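You operate a simulated robot arm through the tools that you are given. There is no shell and no other tool. Be economical: measure what you need, move in short steps, check, and stop when the job is done.

You run a simulated robot arm. Do the job below in one go: nothing can be reset, and whatever is moved stays where it is left.

## Task
Take the felt pad and put it on the cream job tile. Open the grey table right drawer, put the blue block in the inside of the grey table's right drawer, then shut the drawer. Put one of the brass rings from the top of the grey table on the right end of the wooden bench. Put the tape roll from the top of the grey table on top of the white pack. Put the cardboard tube on the top of the blue bench away on the near end of the blue cabinet top. Fetch the strap reel from the back of the workbench and set it on the top shelf of the roll rack. Open the small cabinet door. Any order will do. Set down upright: cardboard tube.

The check looks at the end state, three seconds after you hand in, the way a careful person would. Anything else that was tipped, shoved, dropped, spilled or broken makes it a failure.

## Robot
A 7-joint arm with a four-finger gripper on a trunk, on a base that drives. Base frame: it is fixed to the floor where the robot stands at the start and does not move with it; the origin is under the middle of the robot, x ahead of it, y to its left, z up; the surface under the hand at the start is at about z = 80. Readings come in cm, rad, newtons and seconds.
Its first joint turns from -1.204 to 3.002 rad. Places, roughly: blue block (9x6x4 cm) [60, -10, 80]; brass ring (5x5x2 cm) [80, -60, 80]; cardboard tube [-300, -300, 75]; felt pad (5x4x4 cm) [100, 0, 80]; grey table right drawer [60, -20, 70]; inside of the grey table's right drawer [60, -20, 60]; job tile [100, 50, 75]; near end of the blue cabinet top [-270, 70, 80]; right end of the wooden bench [30, -170, 90]; small cabinet door [-480, -200, 20]; strap reel (8x8x6 cm) [-310, -400, 80]; tape roll (10x10x3 cm) [80, -40, 80]; top shelf of the roll rack [-230, -320, 140]; white pack [75, 0, 75]. Payload 3.67 kg.
The tool frame sits at the grasp point between the pads (the TCP): z along the fingers, y along the line on which they close. The tips reach 2.8 cm beyond it. Largest opening 11.2 cm; the body of the gripper starts 7.3 cm behind the TCP.
Orientation is that of the tool frame in the base frame, as [roll, pitch, yaw] about the fixed x, y, z axes, in that order (R = Rz(yaw) Ry(pitch) Rx(roll)). With the fingers straight down and closing along the base's y, the tool's x points along the base's -x, its y along +y and its z along -z.

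## Interface
- The arm moves only by the tool play_rows. Its argument "motion" is one flat list of numbers, 7 for each row, row after row: the turn, a rotation vector about the tool's x, y, z in rad, then the shift along the tool's x, y, z in cm, then the opening, from 0 (shut) to 1 (fully open). In form: [ax, ay, az, tx, ty, tz, hand, ax, ay, az, tx, ty, tz, hand, ...]. A call has 1 to 20 rows; each row shifts and turns the commanded pose from where the row before left it, along the tool's axes as they then stand. Rows are played at 5 a second. More than 5 cm and 0.15 rad between two rows, or a gripper value outside its range, and nothing of the call is played. Where a pose cannot be reached the arm comes as near as it can. A force on the tool above 40 N (or 10 N above the force at the start of the call, whichever is more), or a blocked arm, ends the call early, and 0.2 s more pass. The fingers move at their own pace and stop on an object; they squeeze with about 34 N. The grip force told is the motor's: it shows also when the fingers shut on nothing. Time passes only in rows, and 0.2 s behind the last, so rows that do not move let the fingers close. It gives the time, the measured TCP pose, the force on the tool (base axes), the opening and the grip force at its end, in the units of the frame above (readings bear some noise), with the torque about the TCP (base axes, N m) and any sound that the robot's microphone picked up.
- Cameras (640 x 400 px; columns grow to the right, rows downward): "scene" is now at [11.9, -1.98, 141.85]; the picture's right is [-0.26, -0.97, -0.00], its down [-0.79, 0.21, -0.58] and it looks along [0.56, -0.15, -0.81] (base axes); focal length 222 px, centre (320, 200). "wrist" rides on the gripper at [6, -1.8, -10.4] in the tool frame; the picture's right is [0.29, 0.96, 0.00], its down [-0.80, 0.24, -0.55] and it looks along [-0.53, 0.16, 0.83] (tool axes); focal length 234 px, centre (320, 200). There is no depth. A picture from a camera that has moved, and an enlarged one, comes with that camera's place and axes in the base frame and with its lens.
- get_image(camera): a new picture of that camera. No time passes.
- move_column(by): slides the trunk up (or, below 0, down) by that many cm; the arm and the scene camera ride with it, the base frame stays. It gives what a move gives, with no picture.
- drive_base(legs): drives the robot by 1 to 6 legs, each [ahead, turn to the left] in cm and rad, along the robot's own axes; the way and the turn of a leg run together, so that a leg with both is an arc; at most 150 cm and 3.142 rad a leg. The arm and the cameras ride along, it lands a little off, and it stops where it bumps. It gives what a move gives.
- aim_head(pan, tilt): turns the head with the scene camera to pan (to the left, within 1.501 rad either way) and tilt (down, from -0.506 to 1.204), counted from straight ahead of the robot. It gives what a move gives.
- zoom(camera, box): a new picture of the part [left, top, right, bottom] of that camera's present view, enlarged. No time passes.
- job_done(): hands the job in; it is judged then, once.

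Work in short steps. Places have to be worked out from the pictures, the camera data and where the tool is seen: move nearer, look again, correct. Check each grasp and each placing, and mend what went wrong. You have 217 turns and 218 pictures in all, those below and enlarged ones among them. Open the gripper and draw the arm clear of the work before you hand the job in, unless the task says otherwise; then end with one line.

The tools are called as a command line: name --argument value ..., lists and objects as JSON in quotes. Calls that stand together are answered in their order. play_rows: Moves the arm, as the interface text tells. Its arguments: {"type":"object","properties":{"motion":{"type":"array","items":{"type":"number"}}},"required":["motion"]} The other tools are called the same way: move_column (by) slides the trunk up or down; drive_base (legs) drives the base; aim_head (pan, tilt) turns the head that bears the scene camera; get_image (camera) takes a picture; zoom (camera, box) takes an enlarged picture of a part of a camera's view; job_done () hands the job in.

At the start:

```text
time_s: 0.0
tool_pos: [63.55, -3.98, 109.24]
orientation: [-3.141, 0.0, -3.141]
ft_force: [0.1, 0.8, -0.1]
wrist_torque: [0.0, 0.0, 0.02]
opening: 11.2
finger_force: 0.1
trunk travel left (down, up): [-57.5, 26.5]
robot x, y, heading: [0.11, -0.09, 0.001]
head pan, tilt: [-0.265, 0.953]
```

scene: 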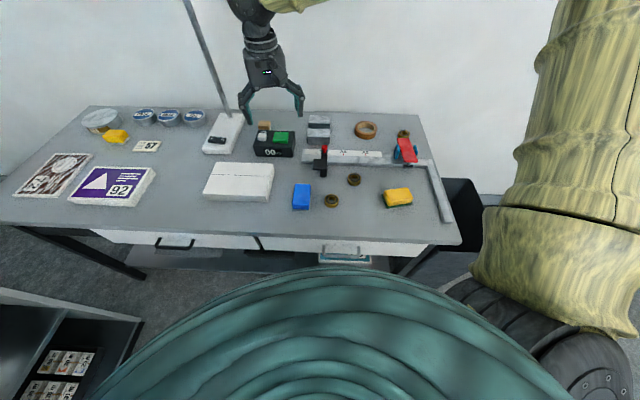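
wrist: 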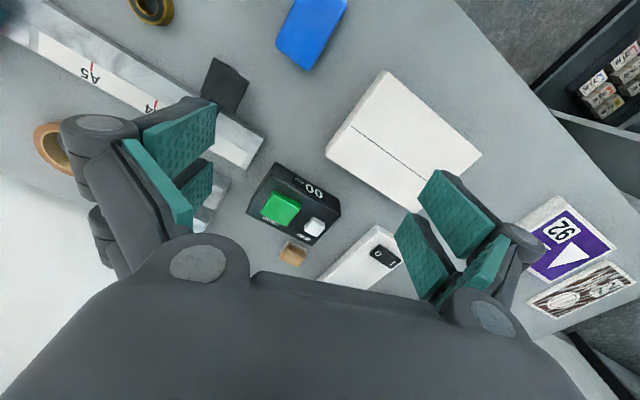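

I'll start with enlarged views of the table to identify the items and the drawer handles.

zoom --camera "scene" --box '[190, 90, 350, 190]'

zoom --camera "scene" --box '[280, 110, 480, 280]'

zoom --camera "scene" --box '[0, 90, 200, 215]'

```text
4.00 times, centred on (270, 140) of scene
camera zoom: at [11.9, -1.98, 141.85], right [-0.26, -0.97, 0.0], down [-0.79, 0.21, -0.58], along [0.56, -0.15, -0.81], focal length 887 px, centre (520, 440)
```

zoom: 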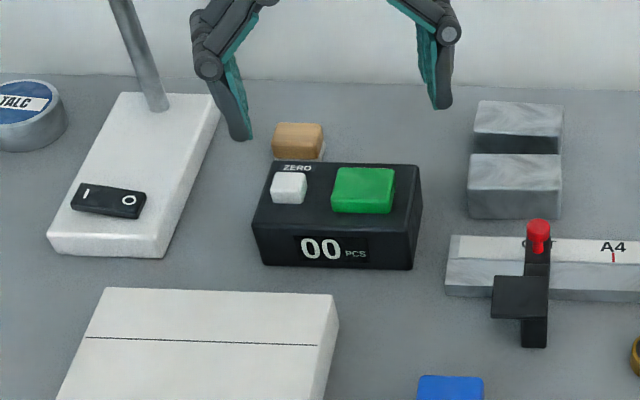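

```text
2.35 times, centred on (380, 195) of scene
camera zoom: at [11.9, -1.98, 141.85], right [-0.26, -0.97, 0.0], down [-0.79, 0.21, -0.58], along [0.56, -0.15, -0.81], focal length 522 px, centre (179, 212)
```

zoom: 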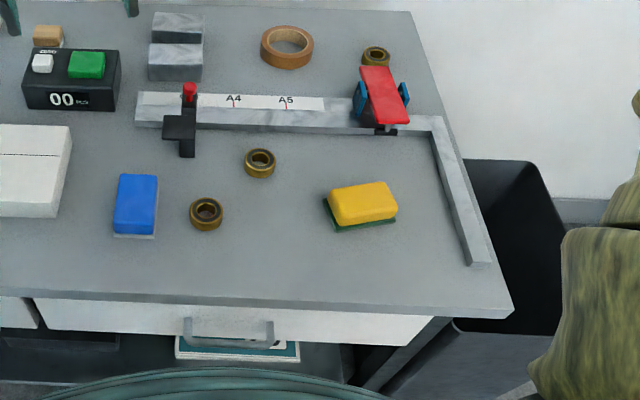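

```text
3.20 times, centred on (100, 152) of scene
camera zoom: at [11.9, -1.98, 141.85], right [-0.26, -0.97, 0.0], down [-0.79, 0.21, -0.58], along [0.56, -0.15, -0.81], focal length 710 px, centre (1024, 352)
```

zoom: 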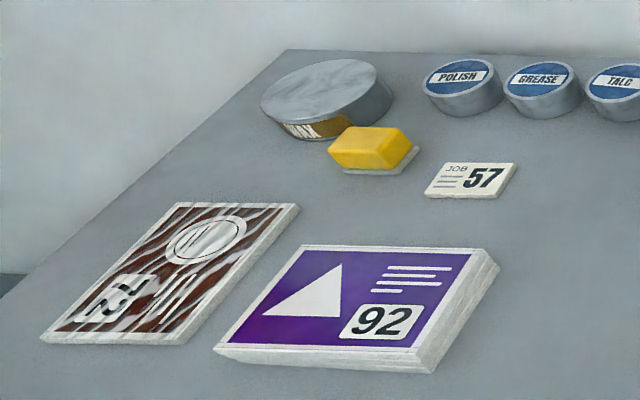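

The tan block is the felt pad, at about [95.5, -0.5], and the cream "57" tile is the job tile. I'll move the hand above the pad and look again.

play_rows --motion '[0, 0, 0, -4.2, 0.5, 1.3, 1, 0, 0, 0, -4.2, 0.5, 1.3, 1, 0, 0, 0, -4.2, 0.5, 1.3, 1, 0, 0, 0, -4.2, 0.5, 1.3, 1, 0, 0, 0, -4.2, 0.5, 1.3, 1, 0, 0, 0, -4.2, 0.5, 1.3, 1, 0, 0, 0, -4.2, 0.5, 1.3, 1]'

get_image --camera "wrist"

get_image --camera "scene"

```text
time_s: 1.6
tool_pos: [93.13, -0.45, 99.87]
orientation: [-3.14, -0.002, 3.141]
ft_force: [0.2, 0.9, -0.1]
wrist_torque: [-0.01, 0.05, 0.01]
opening: 11.21
finger_force: 0.0
trunk travel left (down, up): [-57.5, 26.5]
robot x, y, heading: [0.37, 0.08, -0.004]
head pan, tilt: [-0.265, 0.953]
```

```text
212 pictures are left
camera wrist: at [87.18, -2.08, 110.23], right [-0.29, 0.96, 0.0], down [0.8, 0.24, 0.55], along [0.53, 0.16, -0.83], focal length 234 px, centre (320, 200)
```

wrist: 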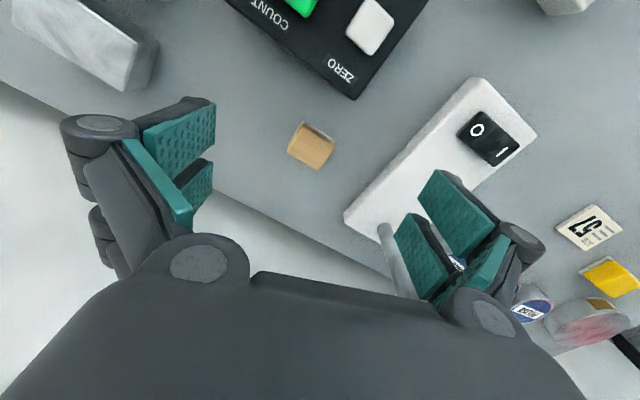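

```text
211 pictures are left
camera scene: at [12.06, -1.9, 141.83], right [-0.26, -0.97, 0.0], down [-0.79, 0.21, -0.58], along [0.56, -0.15, -0.82], focal length 222 px, centre (320, 200)
```

scene: 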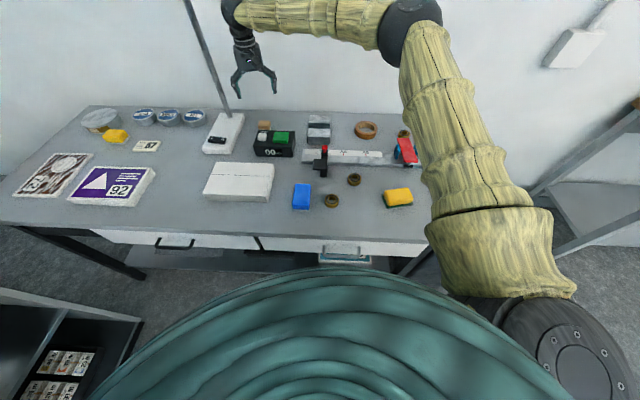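

zoom --camera "wrist" --box '[250, 90, 380, 200]'

```text
3.64 times, centred on (315, 145) of wrist
camera zoom: at [87.18, -2.08, 110.23], right [-0.29, 0.96, 0.0], down [0.8, 0.24, 0.55], along [0.53, 0.16, -0.83], focal length 852 px, centre (338, 400)
```

zoom: 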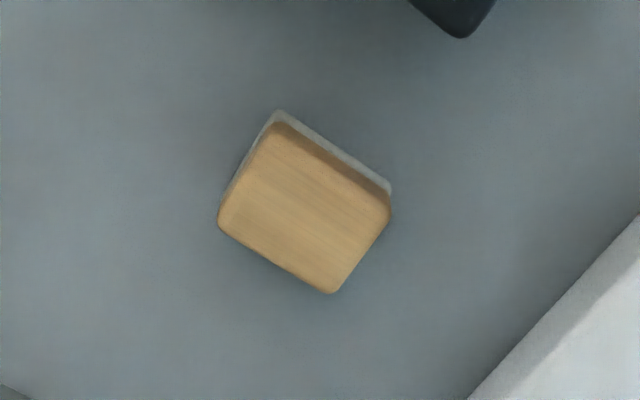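

The pad is at about [97.5, -0.1], and it and the table are turned about -0.3 rad. I'll line up with it and go partway down.

play_rows --motion '[0, 0, 0, -4.4, 0.3, 0, 1, 0, 0, 0.15, 0, 0, 4, 1, 0, 0, 0.15, 0, 0, 4, 1]'

get_image --camera "wrist"

```text
time_s: 2.4
tool_pos: [97.65, 0.17, 91.87]
orientation: [-3.141, 0.0, 2.841]
ft_force: [-0.2, -0.2, 0.2]
wrist_torque: [-0.02, 0.03, -0.01]
opening: 11.17
finger_force: 0.0
trunk travel left (down, up): [-57.5, 26.5]
robot x, y, heading: [0.17, -0.1, 0.002]
head pan, tilt: [-0.265, 0.953]
```

```text
209 pictures are left
camera wrist: at [91.3, 0.2, 102.28], right [0.01, 1.0, 0.0], down [0.83, -0.01, 0.55], along [0.55, -0.01, -0.83], focal length 234 px, centre (320, 200)
```

wrist: 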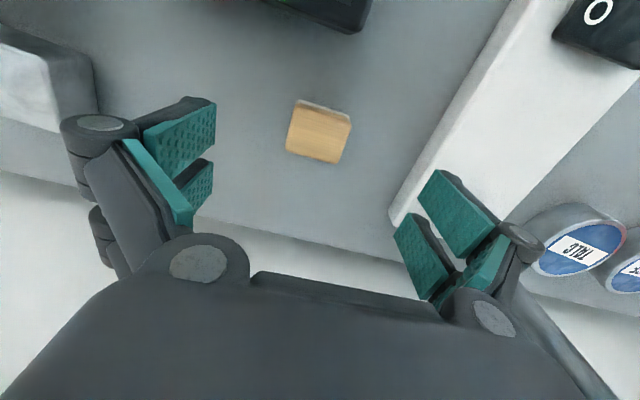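

The fingers are aligned with the pad, so I'll go down.

play_rows --motion '[0, 0, 0, 0, 0, 4, 1, 0, 0, 0, 0, 0, 3, 1, 0, 0, 0, 0, 0, 1.6, 1]'

get_image --camera "wrist"

```text
time_s: 3.2
tool_pos: [97.46, -0.02, 83.55]
orientation: [-3.141, 0.0, 2.841]
ft_force: [0.6, 0.9, -0.1]
wrist_torque: [-0.01, 0.03, -0.01]
opening: 11.17
finger_force: 0.0
trunk travel left (down, up): [-57.5, 26.5]
robot x, y, heading: [-0.02, -0.11, -0.0]
head pan, tilt: [-0.265, 0.953]
```

```text
208 pictures are left
camera wrist: at [91.13, 0.08, 93.84], right [0.01, 1.0, 0.0], down [0.83, -0.01, 0.55], along [0.55, 0.0, -0.83], focal length 234 px, centre (320, 200)
```

wrist: 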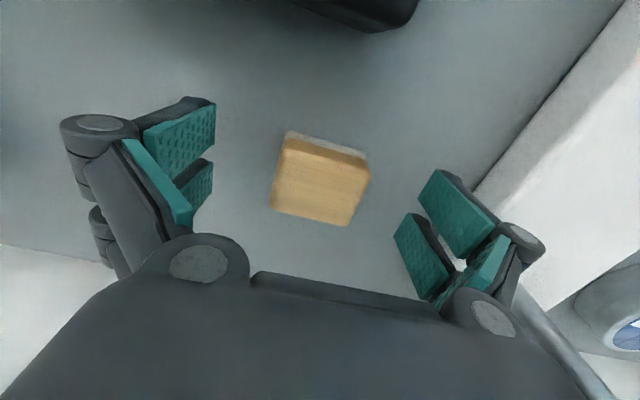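

play_rows --motion '[0, 0, 0, 0, 0, 0.9, 1, 0, 0, 0, 0, 0, 0.9, 1, 0, 0, 0, 0, 0, 0, 0, 0, 0, 0, 0, 0, 0, 0, 0, 0, 0, 0, 0, 0, 0]'

get_image --camera "wrist"

```text
time_s: 4.2
tool_pos: [97.44, -0.61, 82.66]
orientation: [3.14, 0.008, 2.836]
ft_force: [-0.8, -4.7, 21.4]
wrist_torque: [-0.21, 0.17, 0.14]
opening: 4.94
finger_force: 45.2
trunk travel left (down, up): [-57.5, 26.5]
robot x, y, heading: [-0.38, -0.31, 0.001]
head pan, tilt: [-0.265, 0.953]
stopped in row 5: the force on the tool passed its limit at 49 N (the readings are from after the stop); the commanded pose is now the measured one
```

```text
207 pictures are left
camera wrist: at [91.15, -0.49, 93.0], right [0.01, 1.0, 0.0], down [0.83, -0.01, 0.56], along [0.56, -0.01, -0.83], focal length 234 px, centre (320, 200)
```

wrist: 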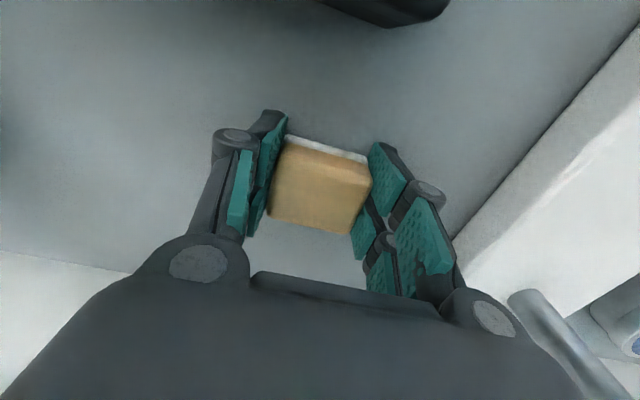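

I have the pad (4.94 cm wide), and the tips touched the table at about z 79.9. Now I'll lift it.

play_rows --motion '[0, 0, 0, 0, 0, -2, 0, 0, 0, 0, 0, 0, -4, 0, 0, 0, 0, 0, 0, -5, 0, 0, 0, 0, 0, 0, -5, 0, 0, 0, 0, 5, 0, 0, 0, 0, 0, 0, 5, 0, 0, 0, 0, 0, 0, 5, 0, 0, 0, 0, 0, 0, 5, 0, 0, 0, 0, 0, 0, 5, 0, 0, 0]'

aim_head --pan 0.6 --tilt 0.9

get_image --camera "scene"

get_image --camera "wrist"

```text
time_s: 6.2
tool_pos: [73.43, 7.2, 98.33]
orientation: [3.141, 0.006, 2.836]
ft_force: [0.6, 0.4, -0.1]
wrist_torque: [-0.02, -0.01, 0.0]
opening: 4.95
finger_force: 33.8
trunk travel left (down, up): [-57.5, 26.5]
robot x, y, heading: [0.42, -0.07, -0.004]
head pan, tilt: [-0.265, 0.953]
```

```text
time_s: 7.4
tool_pos: [73.47, 7.01, 98.17]
orientation: [3.141, 0.003, 2.836]
ft_force: [0.5, -0.8, -1.0]
wrist_torque: [0.0, 0.02, 0.0]
opening: 4.96
finger_force: 34.0
trunk travel left (down, up): [-57.5, 26.5]
robot x, y, heading: [-0.12, -0.02, -0.001]
head pan, tilt: [0.6, 0.901]
```

```text
206 pictures are left
camera scene: at [11.13, 4.17, 142.23], right [0.56, -0.83, 0.0], down [-0.65, -0.44, -0.62], along [0.51, 0.35, -0.78], focal length 222 px, centre (320, 200)
```

scene: 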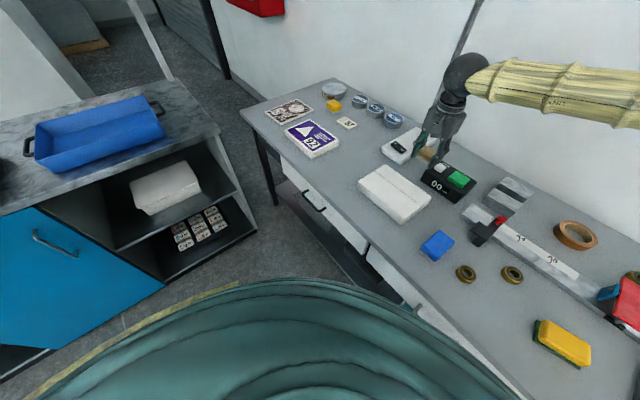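

```text
205 pictures are left
camera wrist: at [67.25, 7.13, 108.63], right [0.01, 1.0, 0.0], down [0.83, -0.01, 0.56], along [0.56, -0.01, -0.83], focal length 234 px, centre (320, 200)
```

wrist: 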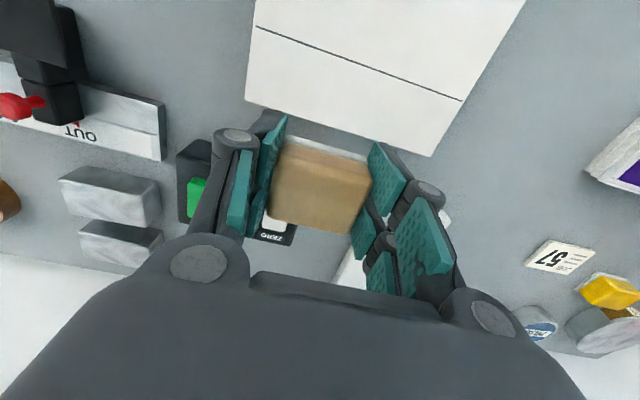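

The pad is held. The tile is out of reach from here, so I'll draw the arm in, lift it, and drive about 35 cm along the table.

play_rows --motion '[0, 0, 0, 4, 0, -2.5, 0, 0, 0, 0, 4, 0, -2.5, 0, 0, 0, 0, 4, 0, -2.5, 0, 0, 0, 0, 4, 0, -2.5, 0]'

drive_base --legs '[[0, 1.26], [36, 0], [0, -1.26]]'

aim_head --pan 0.1 --tilt 0.8

get_image --camera "scene"

get_image --camera "wrist"

```text
time_s: 8.4
tool_pos: [58.06, 11.91, 107.89]
orientation: [3.142, 0.003, 2.836]
ft_force: [0.1, 0.4, -0.5]
wrist_torque: [0.0, -0.02, -0.01]
opening: 4.95
finger_force: 34.1
trunk travel left (down, up): [-57.5, 26.5]
robot x, y, heading: [-0.07, -0.16, -0.004]
head pan, tilt: [0.6, 0.901]
```

```text
time_s: 16.9
tool_pos: [69.39, 46.43, 107.89]
orientation: [-3.139, 0.004, 2.839]
ft_force: [0.3, 0.3, -0.6]
wrist_torque: [0.01, 0.0, -0.02]
opening: 4.96
finger_force: 33.8
trunk travel left (down, up): [-57.5, 26.5]
robot x, y, heading: [10.97, 34.14, 0.002]
head pan, tilt: [0.6, 0.901]
```

```text
time_s: 17.9
tool_pos: [69.28, 46.5, 108.0]
orientation: [3.141, 0.005, 2.84]
ft_force: [0.3, 0.5, -0.9]
wrist_torque: [-0.01, -0.01, -0.01]
opening: 4.96
finger_force: 33.4
trunk travel left (down, up): [-57.5, 26.5]
robot x, y, heading: [10.91, 34.71, -0.0]
head pan, tilt: [0.099, 0.799]
```

```text
204 pictures are left
camera scene: at [23.99, 35.14, 143.02], right [0.1, -0.99, 0.0], down [-0.71, -0.07, -0.7], along [0.69, 0.07, -0.72], focal length 222 px, centre (320, 200)
```

scene: 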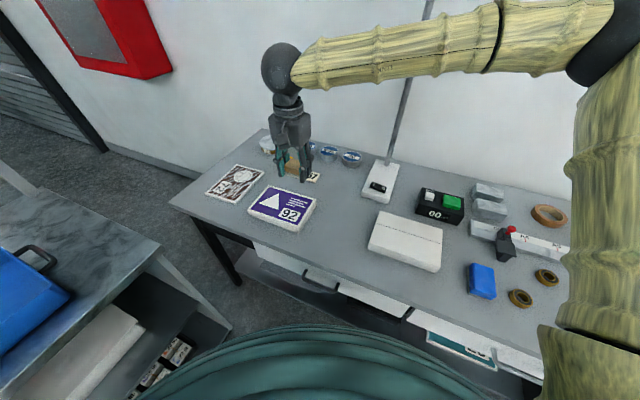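

```text
203 pictures are left
camera wrist: at [63.06, 46.54, 118.27], right [0.01, 1.0, 0.0], down [0.83, -0.01, 0.56], along [0.56, -0.01, -0.83], focal length 234 px, centre (320, 200)
```

wrist: 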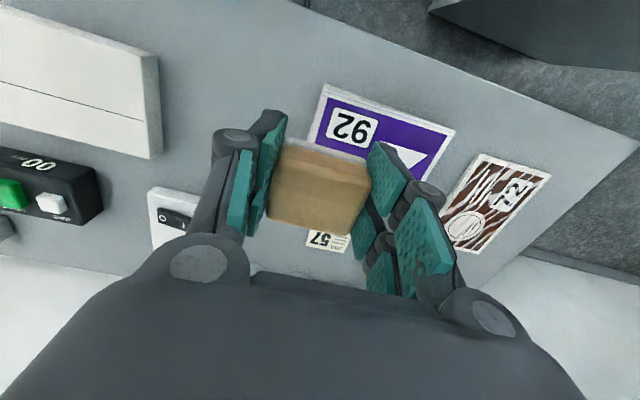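

The tile is at about [98.9, 47.5], so I'll move over it.

play_rows --motion '[0, 0, 0, -4, 1.4, 1, 0, 0, 0, 0, -4, 1.4, 1, 0, 0, 0, 0, -4, 1.4, 1, 0, 0, 0, 0, -4, 1.4, 1, 0, 0, 0, 0, -4, 1.4, 1, 0, 0, 0, 0, -4, 1.4, 1, 0, 0, 0, 0, -4, 1.4, 1, 0]'

get_image --camera "wrist"

```text
time_s: 19.5
tool_pos: [99.15, 47.54, 100.9]
orientation: [-3.14, 0.002, 2.84]
ft_force: [0.3, -0.4, -1.4]
wrist_torque: [0.0, 0.02, -0.01]
opening: 4.94
finger_force: 33.8
trunk travel left (down, up): [-57.5, 26.5]
robot x, y, heading: [11.01, 34.31, 0.006]
head pan, tilt: [0.099, 0.799]
```

```text
202 pictures are left
camera wrist: at [92.94, 47.74, 111.25], right [0.01, 1.0, 0.0], down [0.83, -0.01, 0.56], along [0.56, -0.01, -0.83], focal length 234 px, centre (320, 200)
```

wrist: 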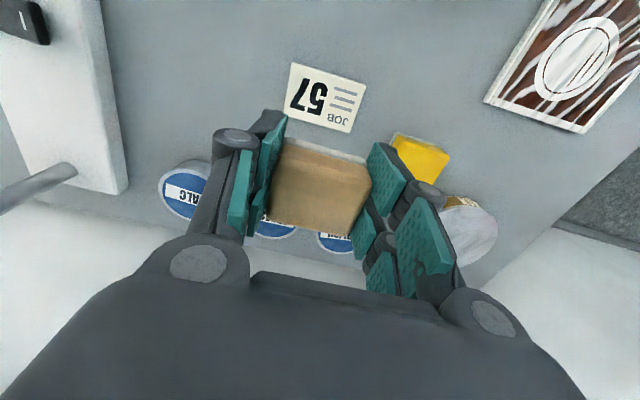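

play_rows --motion '[0, 0, 0, 0.77, 0.28, 3, 0, 0, 0, 0, 0, 0, 4, 0, 0, 0, 0, 0, 0, 4, 0, 0, 0, 0, 0, 0, 4, 0, 0, 0, 0, 0, 0, 1, 0]'

get_image --camera "wrist"

zoom --camera "scene" --box '[240, 90, 400, 220]'

```text
time_s: 20.7
tool_pos: [98.32, 47.9, 85.01]
orientation: [3.14, 0.004, 2.842]
ft_force: [-0.3, 0.2, -0.5]
wrist_torque: [0.05, -0.01, -0.01]
opening: 4.93
finger_force: 34.8
trunk travel left (down, up): [-57.5, 26.5]
robot x, y, heading: [11.13, 34.57, 0.002]
head pan, tilt: [0.099, 0.799]
```

```text
201 pictures are left
camera wrist: at [92.08, 48.01, 95.32], right [0.01, 1.0, 0.0], down [0.83, -0.01, 0.56], along [0.56, -0.01, -0.83], focal length 234 px, centre (320, 200)
```

wrist: 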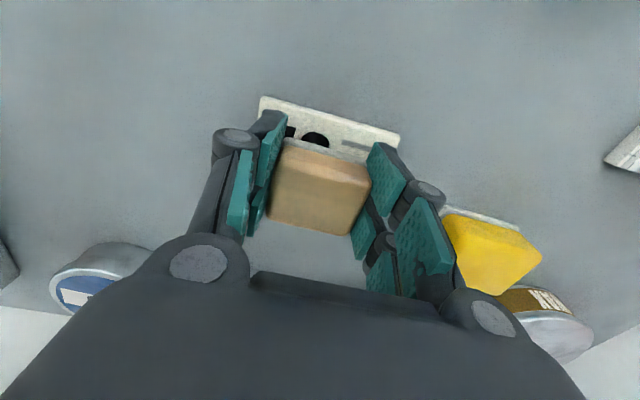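

```text
3.08 times, centred on (320, 155) of scene
camera zoom: at [23.99, 35.14, 143.03], right [0.1, -0.99, 0.0], down [-0.71, -0.07, -0.7], along [0.69, 0.07, -0.72], focal length 682 px, centre (320, 338)
```

zoom: 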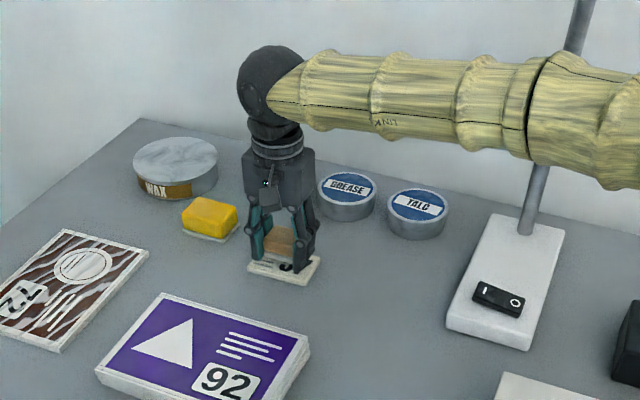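

play_rows --motion '[0, 0, 0, 0, 0, 0.7, 0, 0, 0, 0, 0, 0, 0.3, 0, 0, 0, 0, 0, 0, 0.3, 0, 0, 0, 0, 0, 0, 0.3, 0]'

```text
time_s: 21.7
tool_pos: [98.33, 47.94, 83.52]
orientation: [3.141, 0.006, 2.838]
ft_force: [1.0, 0.2, 8.2]
wrist_torque: [0.05, -0.03, -0.03]
opening: 4.95
finger_force: 34.6
trunk travel left (down, up): [-57.5, 26.5]
robot x, y, heading: [11.25, 34.75, 0.002]
head pan, tilt: [0.099, 0.799]
```

Contact reads 8 N at z 83.5, so the pad is resting on the tile. I'll release partway, rise, and check.

play_rows --motion '[0, 0, 0, 0, 0, 0, 0.65, 0, 0, 0, 0, 0, -0.5, 0.65, 0, 0, 0, 0, 0, -4, 0.65, 0, 0, 0, 0, 0, -5, 0.65, 0, 0, 0, 3, 0, -4, 1, 0, 0, 0, 4, 0, 0, 1]'

get_image --camera "wrist"

```text
time_s: 23.1
tool_pos: [91.82, 49.78, 96.82]
orientation: [3.141, 0.003, 2.84]
ft_force: [-0.1, 0.5, 0.4]
wrist_torque: [0.0, -0.02, 0.05]
opening: 11.18
finger_force: 0.0
trunk travel left (down, up): [-57.5, 26.5]
robot x, y, heading: [10.75, 34.13, 0.005]
head pan, tilt: [0.099, 0.799]
```

```text
199 pictures are left
camera wrist: at [85.57, 50.01, 107.19], right [0.01, 1.0, 0.0], down [0.83, -0.01, 0.56], along [0.56, -0.01, -0.83], focal length 234 px, centre (320, 200)
```

wrist: 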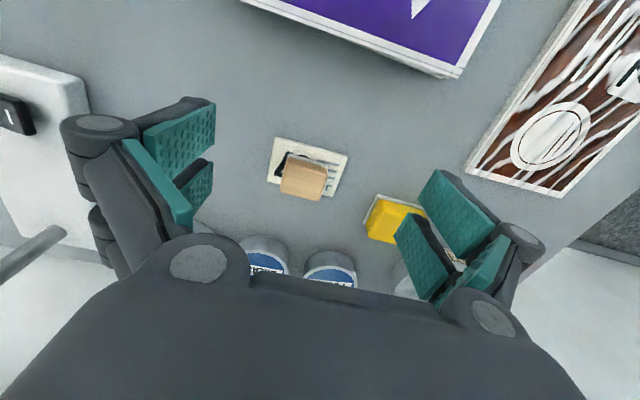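

The pad sits on the tile. Next is the tape roll, so I'll retract, drive back along the table, and face it squarely.

play_rows --motion '[0, 0, 0, 4, -1, -2, 1, 0, 0, 0, 4, -1, -2, 1, 0, 0, 0, 4, -1, -2, 1, 0, 0, 0, 4, -1, -2, 1, 0, 0, 0, 4, -1, -2, 1, 0, 0, 0, 4, -1, -2, 1, 0, 0, 0, 4, -1, -2, 1]'

drive_base --legs '[[0, 1.26], [-50, 0], [0, -1.57]]'

aim_head --pan 0.0 --tilt 0.95

get_image --camera "scene"

get_image --camera "wrist"

```text
time_s: 24.7
tool_pos: [62.93, 51.71, 110.78]
orientation: [-3.142, 0.004, 2.841]
ft_force: [-0.6, 1.2, 0.4]
wrist_torque: [0.01, -0.05, 0.0]
opening: 11.22
finger_force: 0.0
trunk travel left (down, up): [-57.5, 26.5]
robot x, y, heading: [11.04, 34.33, 0.004]
head pan, tilt: [0.099, 0.799]
```

```text
time_s: 34.6
tool_pos: [52.05, -10.06, 110.71]
orientation: [3.141, 0.003, 2.57]
ft_force: [-0.3, -0.5, 0.5]
wrist_torque: [0.02, 0.0, 0.0]
opening: 11.2
finger_force: 0.0
trunk travel left (down, up): [-57.5, 26.5]
robot x, y, heading: [-2.08, -12.54, -0.27]
head pan, tilt: [0.099, 0.799]
```

```text
time_s: 35.3
tool_pos: [52.04, -9.99, 110.73]
orientation: [-3.139, 0.003, 2.571]
ft_force: [0.0, 0.2, 0.2]
wrist_torque: [0.0, 0.01, 0.02]
opening: 11.22
finger_force: 0.1
trunk travel left (down, up): [-57.5, 26.5]
robot x, y, heading: [-2.64, -13.07, -0.273]
head pan, tilt: [0.0, 0.949]
```

```text
198 pictures are left
camera scene: at [9.1, -16.13, 141.87], right [-0.26, -0.96, 0.0], down [-0.78, 0.22, -0.58], along [0.56, -0.15, -0.81], focal length 222 px, centre (320, 200)
```

scene: 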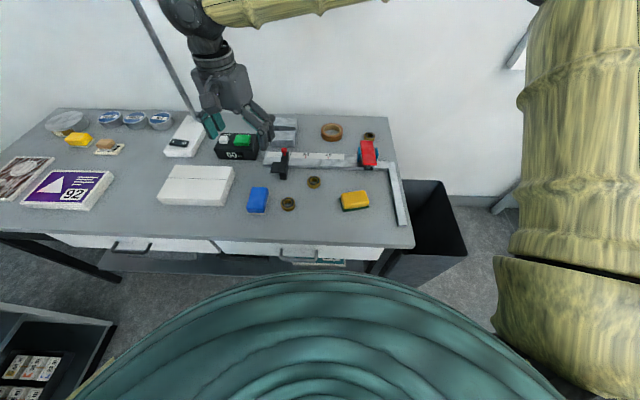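

```text
197 pictures are left
camera wrist: at [46.07, -8.26, 121.12], right [0.28, 0.96, 0.0], down [0.8, -0.23, 0.56], along [0.53, -0.15, -0.83], focal length 234 px, centre (320, 200)
```

wrist: 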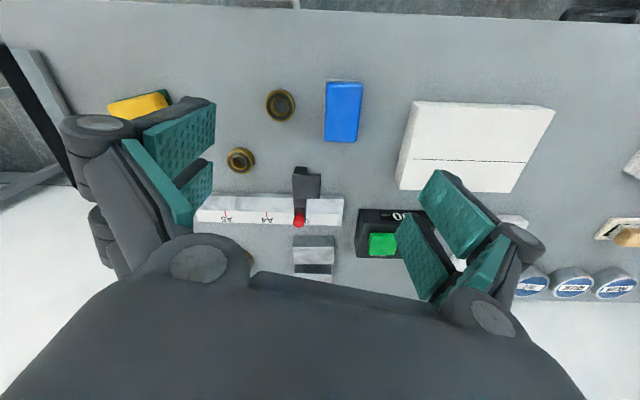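

The tape roll is at about [83, -41.5]. I'll move the hand over it for a close look.

play_rows --motion '[0, 0, 0, -4.1, -1.06, 0.9, 1, 0, 0, 0, -4.1, -1.06, 0.9, 1, 0, 0, 0, -4.1, -1.06, 0.9, 1, 0, 0, 0, -4.1, -1.06, 0.9, 1, 0, 0, 0, -4.1, -1.06, 0.9, 1, 0, 0, 0, -4.1, -1.06, 0.9, 1, 0, 0, 0, -4.1, -1.06, 0.9, 1, 0, 0, 0, -4.1, -1.06, 0.9, 1, 0, 0, 0, -4.1, -1.06, 0.9, 1]'

get_image --camera "wrist"

```text
time_s: 37.3
tool_pos: [78.26, -38.27, 102.93]
orientation: [-3.141, 0.004, 2.571]
ft_force: [0.7, 0.3, 0.0]
wrist_torque: [0.02, 0.0, 0.0]
opening: 11.21
finger_force: 0.0
trunk travel left (down, up): [-57.5, 26.5]
robot x, y, heading: [-2.62, -12.98, -0.27]
head pan, tilt: [0.0, 0.949]
```

```text
196 pictures are left
camera wrist: at [72.21, -36.46, 113.24], right [0.28, 0.96, 0.0], down [0.8, -0.23, 0.56], along [0.53, -0.15, -0.83], focal length 234 px, centre (320, 200)
```

wrist: 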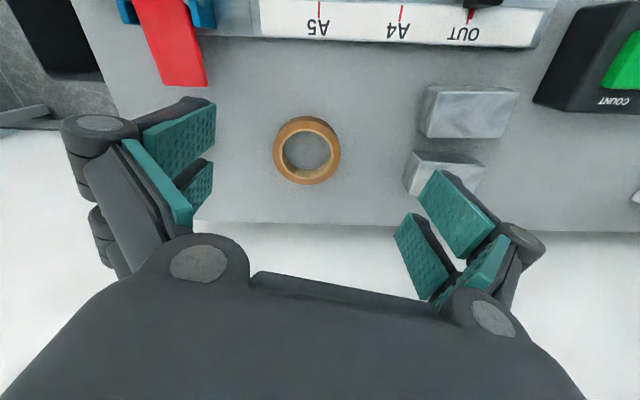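

play_rows --motion '[0, 0, 0, -2.8, 0, 3, 1, 0, 0, 0, -2.8, 0, 3, 1, 0, 0, 0, 0, 0, 4, 1]'

get_image --camera "wrist"

```text
time_s: 38.1
tool_pos: [82.91, -41.19, 92.71]
orientation: [-3.141, 0.002, 2.571]
ft_force: [-0.4, -0.2, -0.8]
wrist_torque: [-0.02, 0.02, -0.01]
opening: 11.19
finger_force: 0.0
trunk travel left (down, up): [-57.5, 26.5]
robot x, y, heading: [-2.74, -12.95, -0.271]
head pan, tilt: [0.0, 0.949]
```

```text
195 pictures are left
camera wrist: at [76.87, -39.4, 103.0], right [0.27, 0.96, 0.0], down [0.8, -0.23, 0.56], along [0.53, -0.15, -0.83], focal length 234 px, centre (320, 200)
```

wrist: 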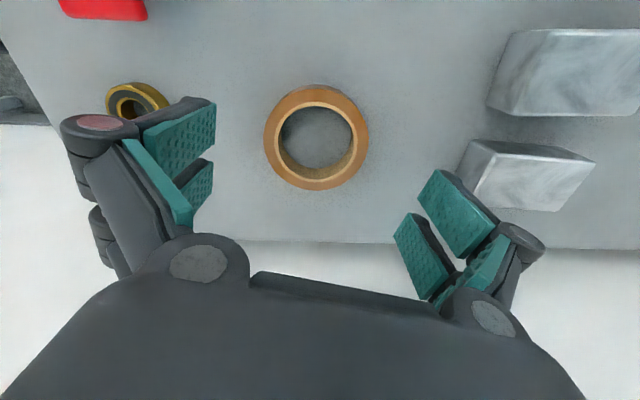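

play_rows --motion '[0, 0, 0, -0.5, -0.08, 4, 1, 0, 0, 0, 0, 0, 4, 1, 0, 0, 0, 0, 0, 1.4, 1, 0, 0, 0, 0, 0, 0, 0, 0, 0, 0, 0, 0, 0, 0, 0, 0, 0, 0, 0, 0, 0]'

get_image --camera "wrist"

```text
time_s: 39.5
tool_pos: [83.39, -41.55, 83.39]
orientation: [-3.141, 0.005, 2.571]
ft_force: [0.3, 0.0, -0.7]
wrist_torque: [0.01, 0.0, 0.01]
opening: 9.46
finger_force: 33.7
trunk travel left (down, up): [-57.5, 26.5]
robot x, y, heading: [-2.66, -13.0, -0.271]
head pan, tilt: [0.0, 0.949]
```

```text
194 pictures are left
camera wrist: at [77.32, -39.67, 93.74], right [0.28, 0.96, 0.0], down [0.8, -0.23, 0.56], along [0.53, -0.15, -0.83], focal length 234 px, centre (320, 200)
```

wrist: 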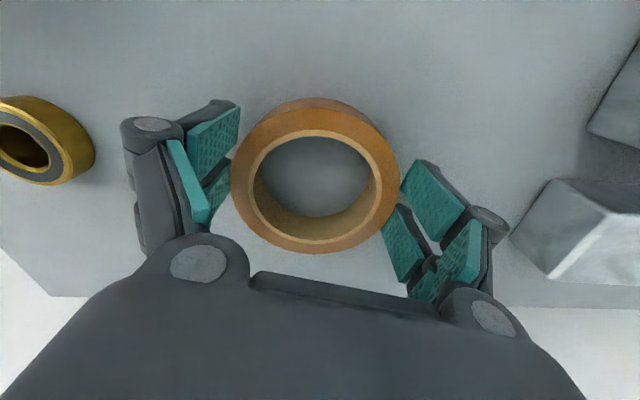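

The tape roll is held at 9.46 cm. I'll lift it and carry it over the white pack at about [67.5, 10.7].

play_rows --motion '[0, 0, 0, 0, 0, -4, 0, 0, 0, 0, 0, 0, -5, 0, 0, 0, 0, 0, 0, -5, 0, 0, 0, 0, 0, 0, -4, 0, 0, 0, 0, 3.47, 2.94, 0, 0, 0, 0, 0, 3.47, 2.94, 0, 0, 0, 0, 0, 3.47, 2.94, 0, 0, 0, 0, 0, 3.47, 2.94, 0, 0, 0, 0, 0, 3.47, 2.94, 0, 0, 0, 0, 0, 3.47, 2.94, 0, 0, 0, 0, 0, 3.47, 2.94, 0, 0, 0, 0, 0, 3.47, 2.94, 0, 0, 0, 0, 0, 3.47, 2.94, 0, 0, 0, 0, 0, 3.47, 2.94, 0, 0, 0, 0, 0, 3.47, 2.94, 0, 0]'

get_image --camera "wrist"

get_image --camera "scene"

```text
time_s: 42.7
tool_pos: [68.44, 6.49, 101.09]
orientation: [-3.138, 0.003, 2.572]
ft_force: [0.6, 0.0, -0.6]
wrist_torque: [-0.02, 0.01, -0.05]
opening: 9.45
finger_force: 33.8
trunk travel left (down, up): [-57.5, 26.5]
robot x, y, heading: [-2.95, -12.57, -0.265]
head pan, tilt: [0.0, 0.949]
```

```text
193 pictures are left
camera wrist: at [62.42, 8.34, 111.46], right [0.28, 0.96, 0.0], down [0.8, -0.23, 0.56], along [0.53, -0.16, -0.83], focal length 234 px, centre (320, 200)
```

wrist: 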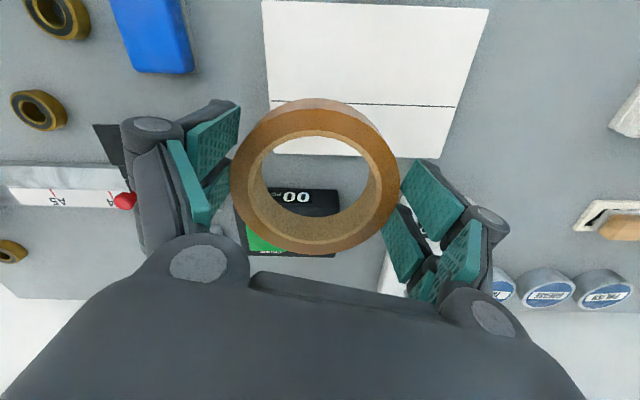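

```text
192 pictures are left
camera scene: at [9.12, -15.94, 141.87], right [-0.27, -0.96, 0.0], down [-0.78, 0.21, -0.58], along [0.56, -0.16, -0.81], focal length 222 px, centre (320, 200)
```

scene: 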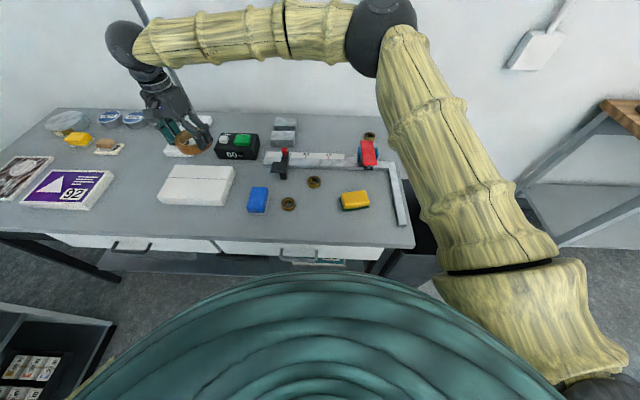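

play_rows --motion '[0, 0, 0, 2.2, 1.7, 3, 0, 0, 0, 0, 2.2, 1.7, 3, 0]'

get_image --camera "wrist"

zoom --camera "scene" --box '[130, 100, 290, 220]'

```text
time_s: 43.3
tool_pos: [66.75, 11.37, 95.06]
orientation: [-3.141, 0.003, 2.57]
ft_force: [0.0, 0.4, -0.9]
wrist_torque: [0.01, 0.01, 0.02]
opening: 9.45
finger_force: 34.1
trunk travel left (down, up): [-57.5, 26.5]
robot x, y, heading: [-2.92, -13.01, -0.266]
head pan, tilt: [0.0, 0.949]
```

```text
191 pictures are left
camera wrist: at [60.73, 13.32, 105.45], right [0.28, 0.96, 0.0], down [0.8, -0.23, 0.56], along [0.53, -0.16, -0.83], focal length 234 px, centre (320, 200)
```

wrist: 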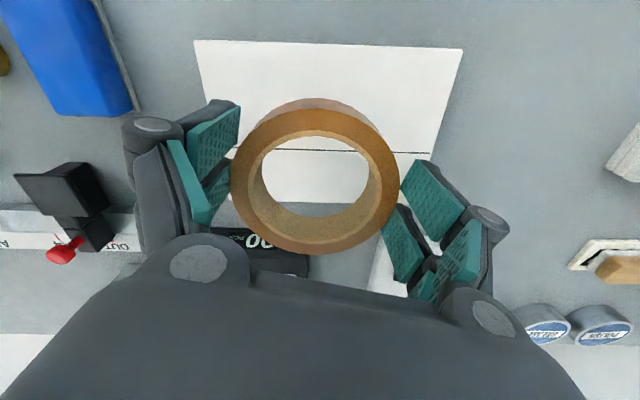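

```text
3.33 times, centred on (210, 160) of scene
camera zoom: at [9.15, -16.12, 141.87], right [-0.27, -0.96, 0.0], down [-0.78, 0.22, -0.58], along [0.56, -0.15, -0.81], focal length 739 px, centre (687, 333)
```

zoom: 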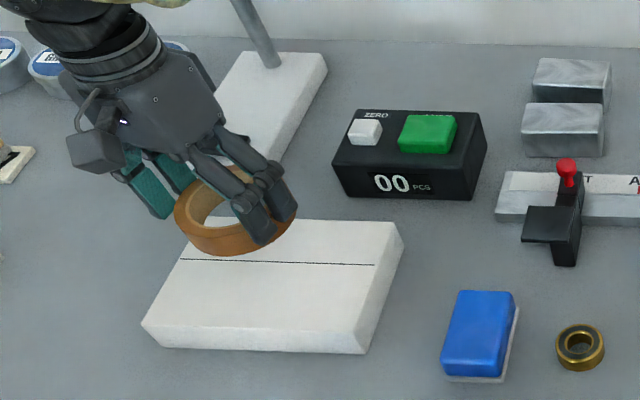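

play_rows --motion '[0, 0, 0, -0.8, 0.6, 4, 0, 0, 0, 0, 0, 0, 2, 0, 0, 0, 0, 0, 0, 0.5, 0, 0, 0, 0, 0, 0, 0.5, 0, 0, 0, 0, 0, 0, 0.4, 0]'

zoom --camera "scene" --box '[130, 100, 290, 220]'

```text
time_s: 44.5
tool_pos: [67.87, 11.74, 87.7]
orientation: [-3.14, 0.004, 2.573]
ft_force: [-0.2, 1.0, -1.6]
wrist_torque: [0.03, -0.01, -0.01]
opening: 9.43
finger_force: 34.3
trunk travel left (down, up): [-57.5, 26.5]
robot x, y, heading: [-2.53, -12.78, -0.271]
head pan, tilt: [0.0, 0.949]
```

```text
3.33 times, centred on (210, 160) of scene
camera zoom: at [9.13, -16.1, 141.86], right [-0.26, -0.96, 0.0], down [-0.78, 0.22, -0.58], along [0.56, -0.15, -0.81], focal length 739 px, centre (687, 333)
```

zoom: 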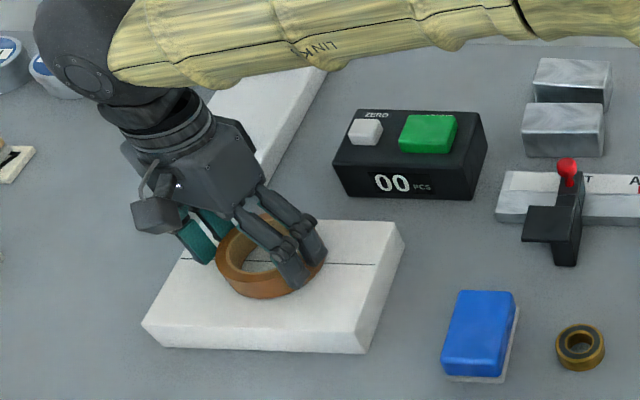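

play_rows --motion '[0, 0, 0, 0, 0, 0.3, 0, 0, 0, 0, 0, 0, 0.3, 0, 0, 0, 0, 0, 0, 0.3, 0, 0, 0, 0, 0, 0, 0.3, 0, 0, 0, 0, 0, 0, 0.3, 0]'

```text
time_s: 45.7
tool_pos: [67.47, 11.64, 86.34]
orientation: [-3.14, 0.004, 2.57]
ft_force: [4.9, 5.2, 22.5]
wrist_torque: [0.05, -0.36, 0.2]
opening: 9.46
finger_force: 34.0
trunk travel left (down, up): [-57.5, 26.5]
robot x, y, heading: [-2.44, -13.13, -0.267]
head pan, tilt: [0.0, 0.949]
```

The roll is in contact with 22 N of press at 86.3. I'll rise a touch, release, and back off.

play_rows --motion '[0, 0, 0, 0, 0, -0.3, 0, 0, 0, 0, 0, 0, 0, 1, 0, 0, 0, 0, 0, 0, 1, 0, 0, 0, 0, 0, -3, 1, 0, 0, 0, 0, 0, -5, 1, 0, 0, 0, 0, 0, -5, 1]'

get_image --camera "wrist"

```text
time_s: 47.1
tool_pos: [67.79, 11.54, 99.92]
orientation: [-3.141, 0.002, 2.57]
ft_force: [-0.2, 0.0, 0.2]
wrist_torque: [-0.02, -0.01, 0.01]
opening: 11.21
finger_force: 0.0
trunk travel left (down, up): [-57.5, 26.5]
robot x, y, heading: [-2.7, -12.9, -0.268]
head pan, tilt: [0.0, 0.949]
```

```text
188 pictures are left
camera wrist: at [61.79, 13.38, 110.2], right [0.28, 0.96, 0.0], down [0.8, -0.23, 0.56], along [0.53, -0.15, -0.83], focal length 234 px, centre (320, 200)
```

wrist: 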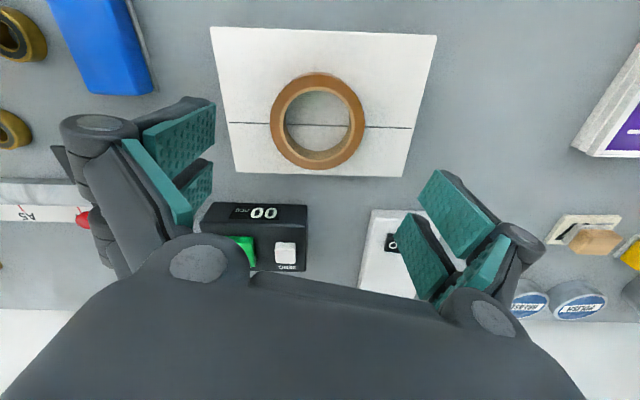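

The tape roll is on the pack. Next is the drawer, so I'll look at the drawer handles closely.

zoom --camera "scene" --box '[180, 200, 420, 290]'

```text
2.67 times, centred on (300, 245) of scene
camera zoom: at [9.02, -16.12, 141.86], right [-0.26, -0.96, 0.0], down [-0.78, 0.22, -0.58], along [0.56, -0.15, -0.81], focal length 591 px, centre (373, 80)
```

zoom: 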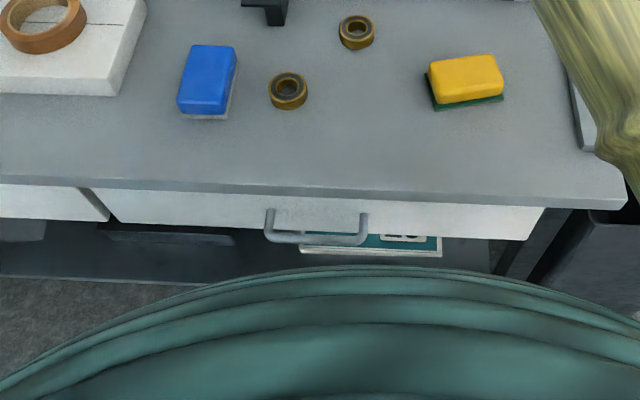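

I'll back the base off by 38 cm to make room for the drawer and look at the handle from there.

drive_base --legs '[[-38, -0.04]]'

aim_head --pan -0.05 --tilt 0.75

get_image --camera "scene"

zoom --camera "scene" --box '[240, 160, 440, 285]'

```text
time_s: 49.5
tool_pos: [31.29, 20.02, 99.76]
orientation: [3.141, 0.006, 2.533]
ft_force: [-0.2, 0.1, -0.8]
wrist_torque: [-0.02, -0.02, 0.02]
opening: 11.21
finger_force: 0.0
trunk travel left (down, up): [-57.5, 26.5]
robot x, y, heading: [-40.49, -1.89, -0.303]
head pan, tilt: [0.0, 0.949]
```

```text
time_s: 50.2
tool_pos: [31.31, 19.96, 99.71]
orientation: [-3.141, 0.004, 2.534]
ft_force: [0.2, 0.4, 0.3]
wrist_torque: [0.01, 0.02, -0.02]
opening: 11.21
finger_force: 0.1
trunk travel left (down, up): [-57.5, 26.5]
robot x, y, heading: [-40.06, -2.06, -0.303]
head pan, tilt: [-0.051, 0.75]
```

```text
186 pictures are left
camera scene: at [-27.57, -6.24, 143.41], right [-0.35, -0.94, 0.0], down [-0.64, 0.24, -0.73], along [0.69, -0.25, -0.68], focal length 222 px, centre (320, 200)
```

scene: 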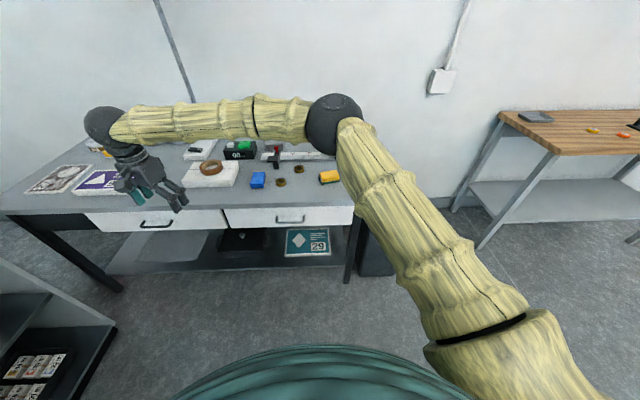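

```text
3.20 times, centred on (340, 222) of scene
camera zoom: at [-27.57, -6.24, 143.41], right [-0.35, -0.94, 0.0], down [-0.64, 0.24, -0.73], along [0.69, -0.25, -0.68], focal length 710 px, centre (256, 128)
```

zoom: 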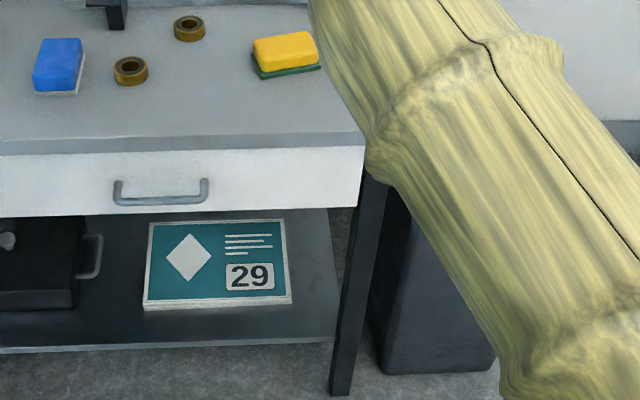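

The handle bar works out to about [36.4, -16.4, 71] by triangulation. I'll turn the hand so it points mostly forward with its fingers closing vertically.

play_rows --motion '[0, 0, 0.142, 0, 0, 0, 0.3, 0, 0, 0.142, 0, 0, 0, 0.3, 0, 0, 0.142, 0, 0, 0, 0.3, 0, 0, 0.142, 0, 0, 0, 0.3, 0, 0, 0.142, 0, 0, 0, 0.3, 0, 0, 0.142, 0, 0, 0, 0.3, 0, 0, 0.142, 0, 0, 0, 0.3, 0, 0, 0.142, 0, 0, 0, 0.3, 0, 0, 0.141, 0, 0, 0, 0.3, -0.136, 0, 0, 0, 0, 0, 0.3, -0.136, 0, 0, 0, 0, 0, 0.3, -0.136, 0, 0, 0, 0, 0, 0.3, -0.136, 0, 0, 0, 0, 0, 0.3, -0.136, 0, 0, 0, 0, 0, 0.3, -0.136, 0, 0, 0, 0, 0, 0.3, -0.136, 0, 0, 0, 0, 0, 0.3, -0.136, 0, 0, 0, 0, 0, 0.3, -0.136, 0, 0, 0, 0, 0, 0.3]'

get_image --camera "scene"

get_image --camera "wrist"

```text
time_s: 54.0
tool_pos: [31.38, 19.96, 99.78]
orientation: [1.912, 0.002, 1.259]
ft_force: [0.5, 0.6, 0.6]
wrist_torque: [0.01, -0.02, -0.01]
opening: 3.36
finger_force: 0.2
trunk travel left (down, up): [-57.5, 26.5]
robot x, y, heading: [-39.92, -2.0, -0.304]
head pan, tilt: [-0.051, 0.75]
```

```text
184 pictures are left
camera scene: at [-27.52, -6.3, 143.43], right [-0.35, -0.94, 0.0], down [-0.64, 0.24, -0.73], along [0.69, -0.25, -0.68], focal length 222 px, centre (320, 200)
```

scene: 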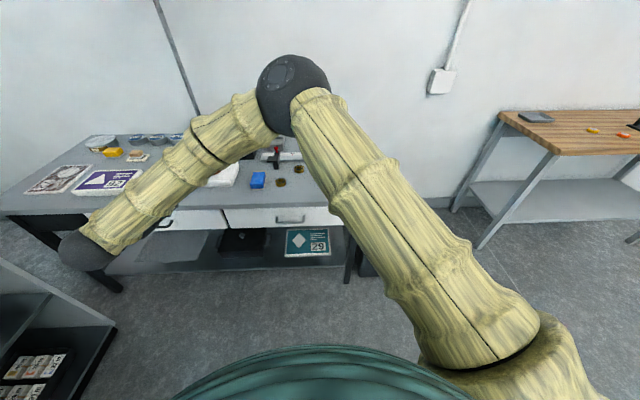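

```text
183 pictures are left
camera wrist: at [23.33, 28.99, 101.54], right [0.39, 0.18, 0.9], down [-0.67, -0.62, 0.41], along [0.63, -0.76, -0.13], focal length 234 px, centre (320, 200)
```

wrist: 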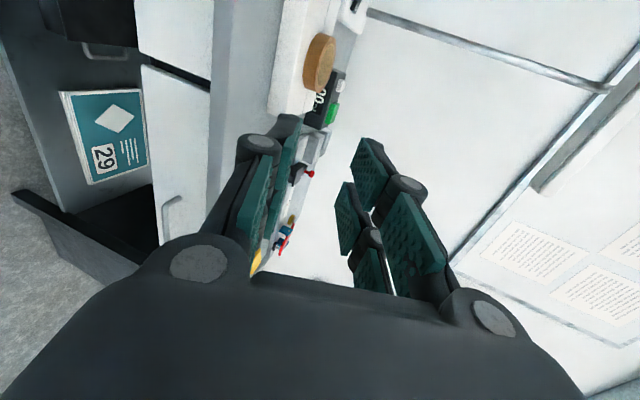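

play_rows --motion '[0, 0, 0, -3.31, -2.58, 1.16, 0.3, 0, 0, 0, -3.31, -2.58, 1.16, 0.3, 0, 0, 0, -3.31, -2.58, 1.16, 0.3, 0, 0, 0, -3.31, -2.58, 1.16, 0.3, 0, 0, 0, -3.31, -2.58, 1.16, 0.3, 0, 0, 0, -3.31, -2.58, 1.16, 0.3, 0, 0, 0, -3.31, -2.58, 1.16, 0.3, 0, 0, 0, -3.31, -2.58, 1.16, 0.3, 0, 0, 0, -3.31, -2.58, 1.16, 0.3, 0, 0, 0, -3.31, -2.58, 1.16, 0.3]'

get_image --camera "scene"

get_image --camera "wrist"

```text
time_s: 56.2
tool_pos: [22.98, -12.45, 71.39]
orientation: [1.914, 0.002, 1.259]
ft_force: [0.2, -0.8, 0.1]
wrist_torque: [0.0, -0.01, 0.02]
opening: 3.37
finger_force: 0.0
trunk travel left (down, up): [-57.5, 26.5]
robot x, y, heading: [-40.1, -2.04, -0.306]
head pan, tilt: [-0.051, 0.75]
```

```text
182 pictures are left
camera scene: at [-27.55, -6.38, 143.42], right [-0.35, -0.94, 0.0], down [-0.64, 0.24, -0.73], along [0.69, -0.25, -0.68], focal length 222 px, centre (320, 200)
```

scene: 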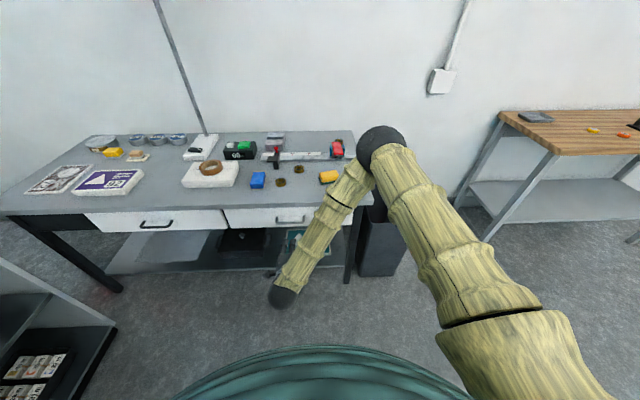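

```text
181 pictures are left
camera wrist: at [15.0, -3.47, 73.29], right [0.4, 0.18, 0.9], down [-0.66, -0.62, 0.41], along [0.63, -0.76, -0.13], focal length 234 px, centre (320, 200)
```

wrist: 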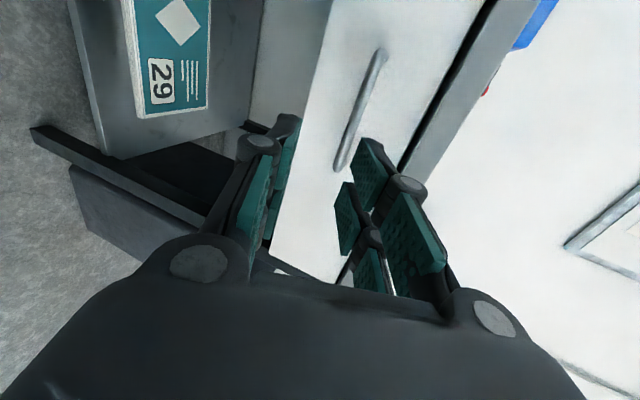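

play_rows --motion '[0, 0, 0, 0.2, 0.97, 2.9, 0.36, 0, 0, 0, 0.2, 0.97, 2.9, 0.36, 0, 0, 0, 0.2, 0.97, 2.9, 0.36]'

get_image --camera "wrist"

```text
time_s: 57.0
tool_pos: [32.19, -14.52, 71.4]
orientation: [1.915, 0.002, 1.256]
ft_force: [0.4, 0.3, -0.5]
wrist_torque: [-0.01, 0.05, 0.01]
opening: 4.04
finger_force: 0.0
trunk travel left (down, up): [-57.5, 26.5]
robot x, y, heading: [-39.95, -1.7, -0.303]
head pan, tilt: [-0.051, 0.75]
```

```text
180 pictures are left
camera wrist: at [24.23, -5.53, 73.15], right [0.4, 0.18, 0.9], down [-0.67, -0.62, 0.41], along [0.63, -0.76, -0.13], focal length 234 px, centre (320, 200)
```

wrist: 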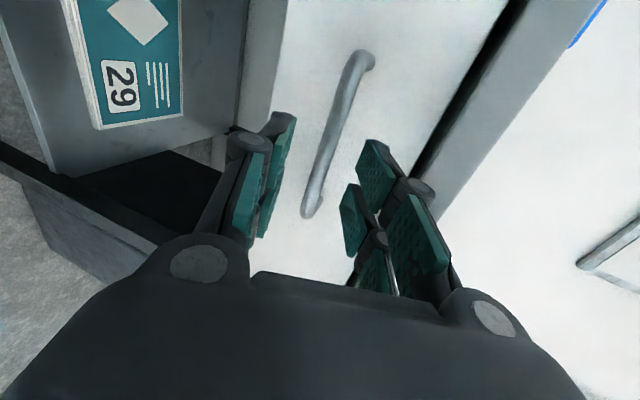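

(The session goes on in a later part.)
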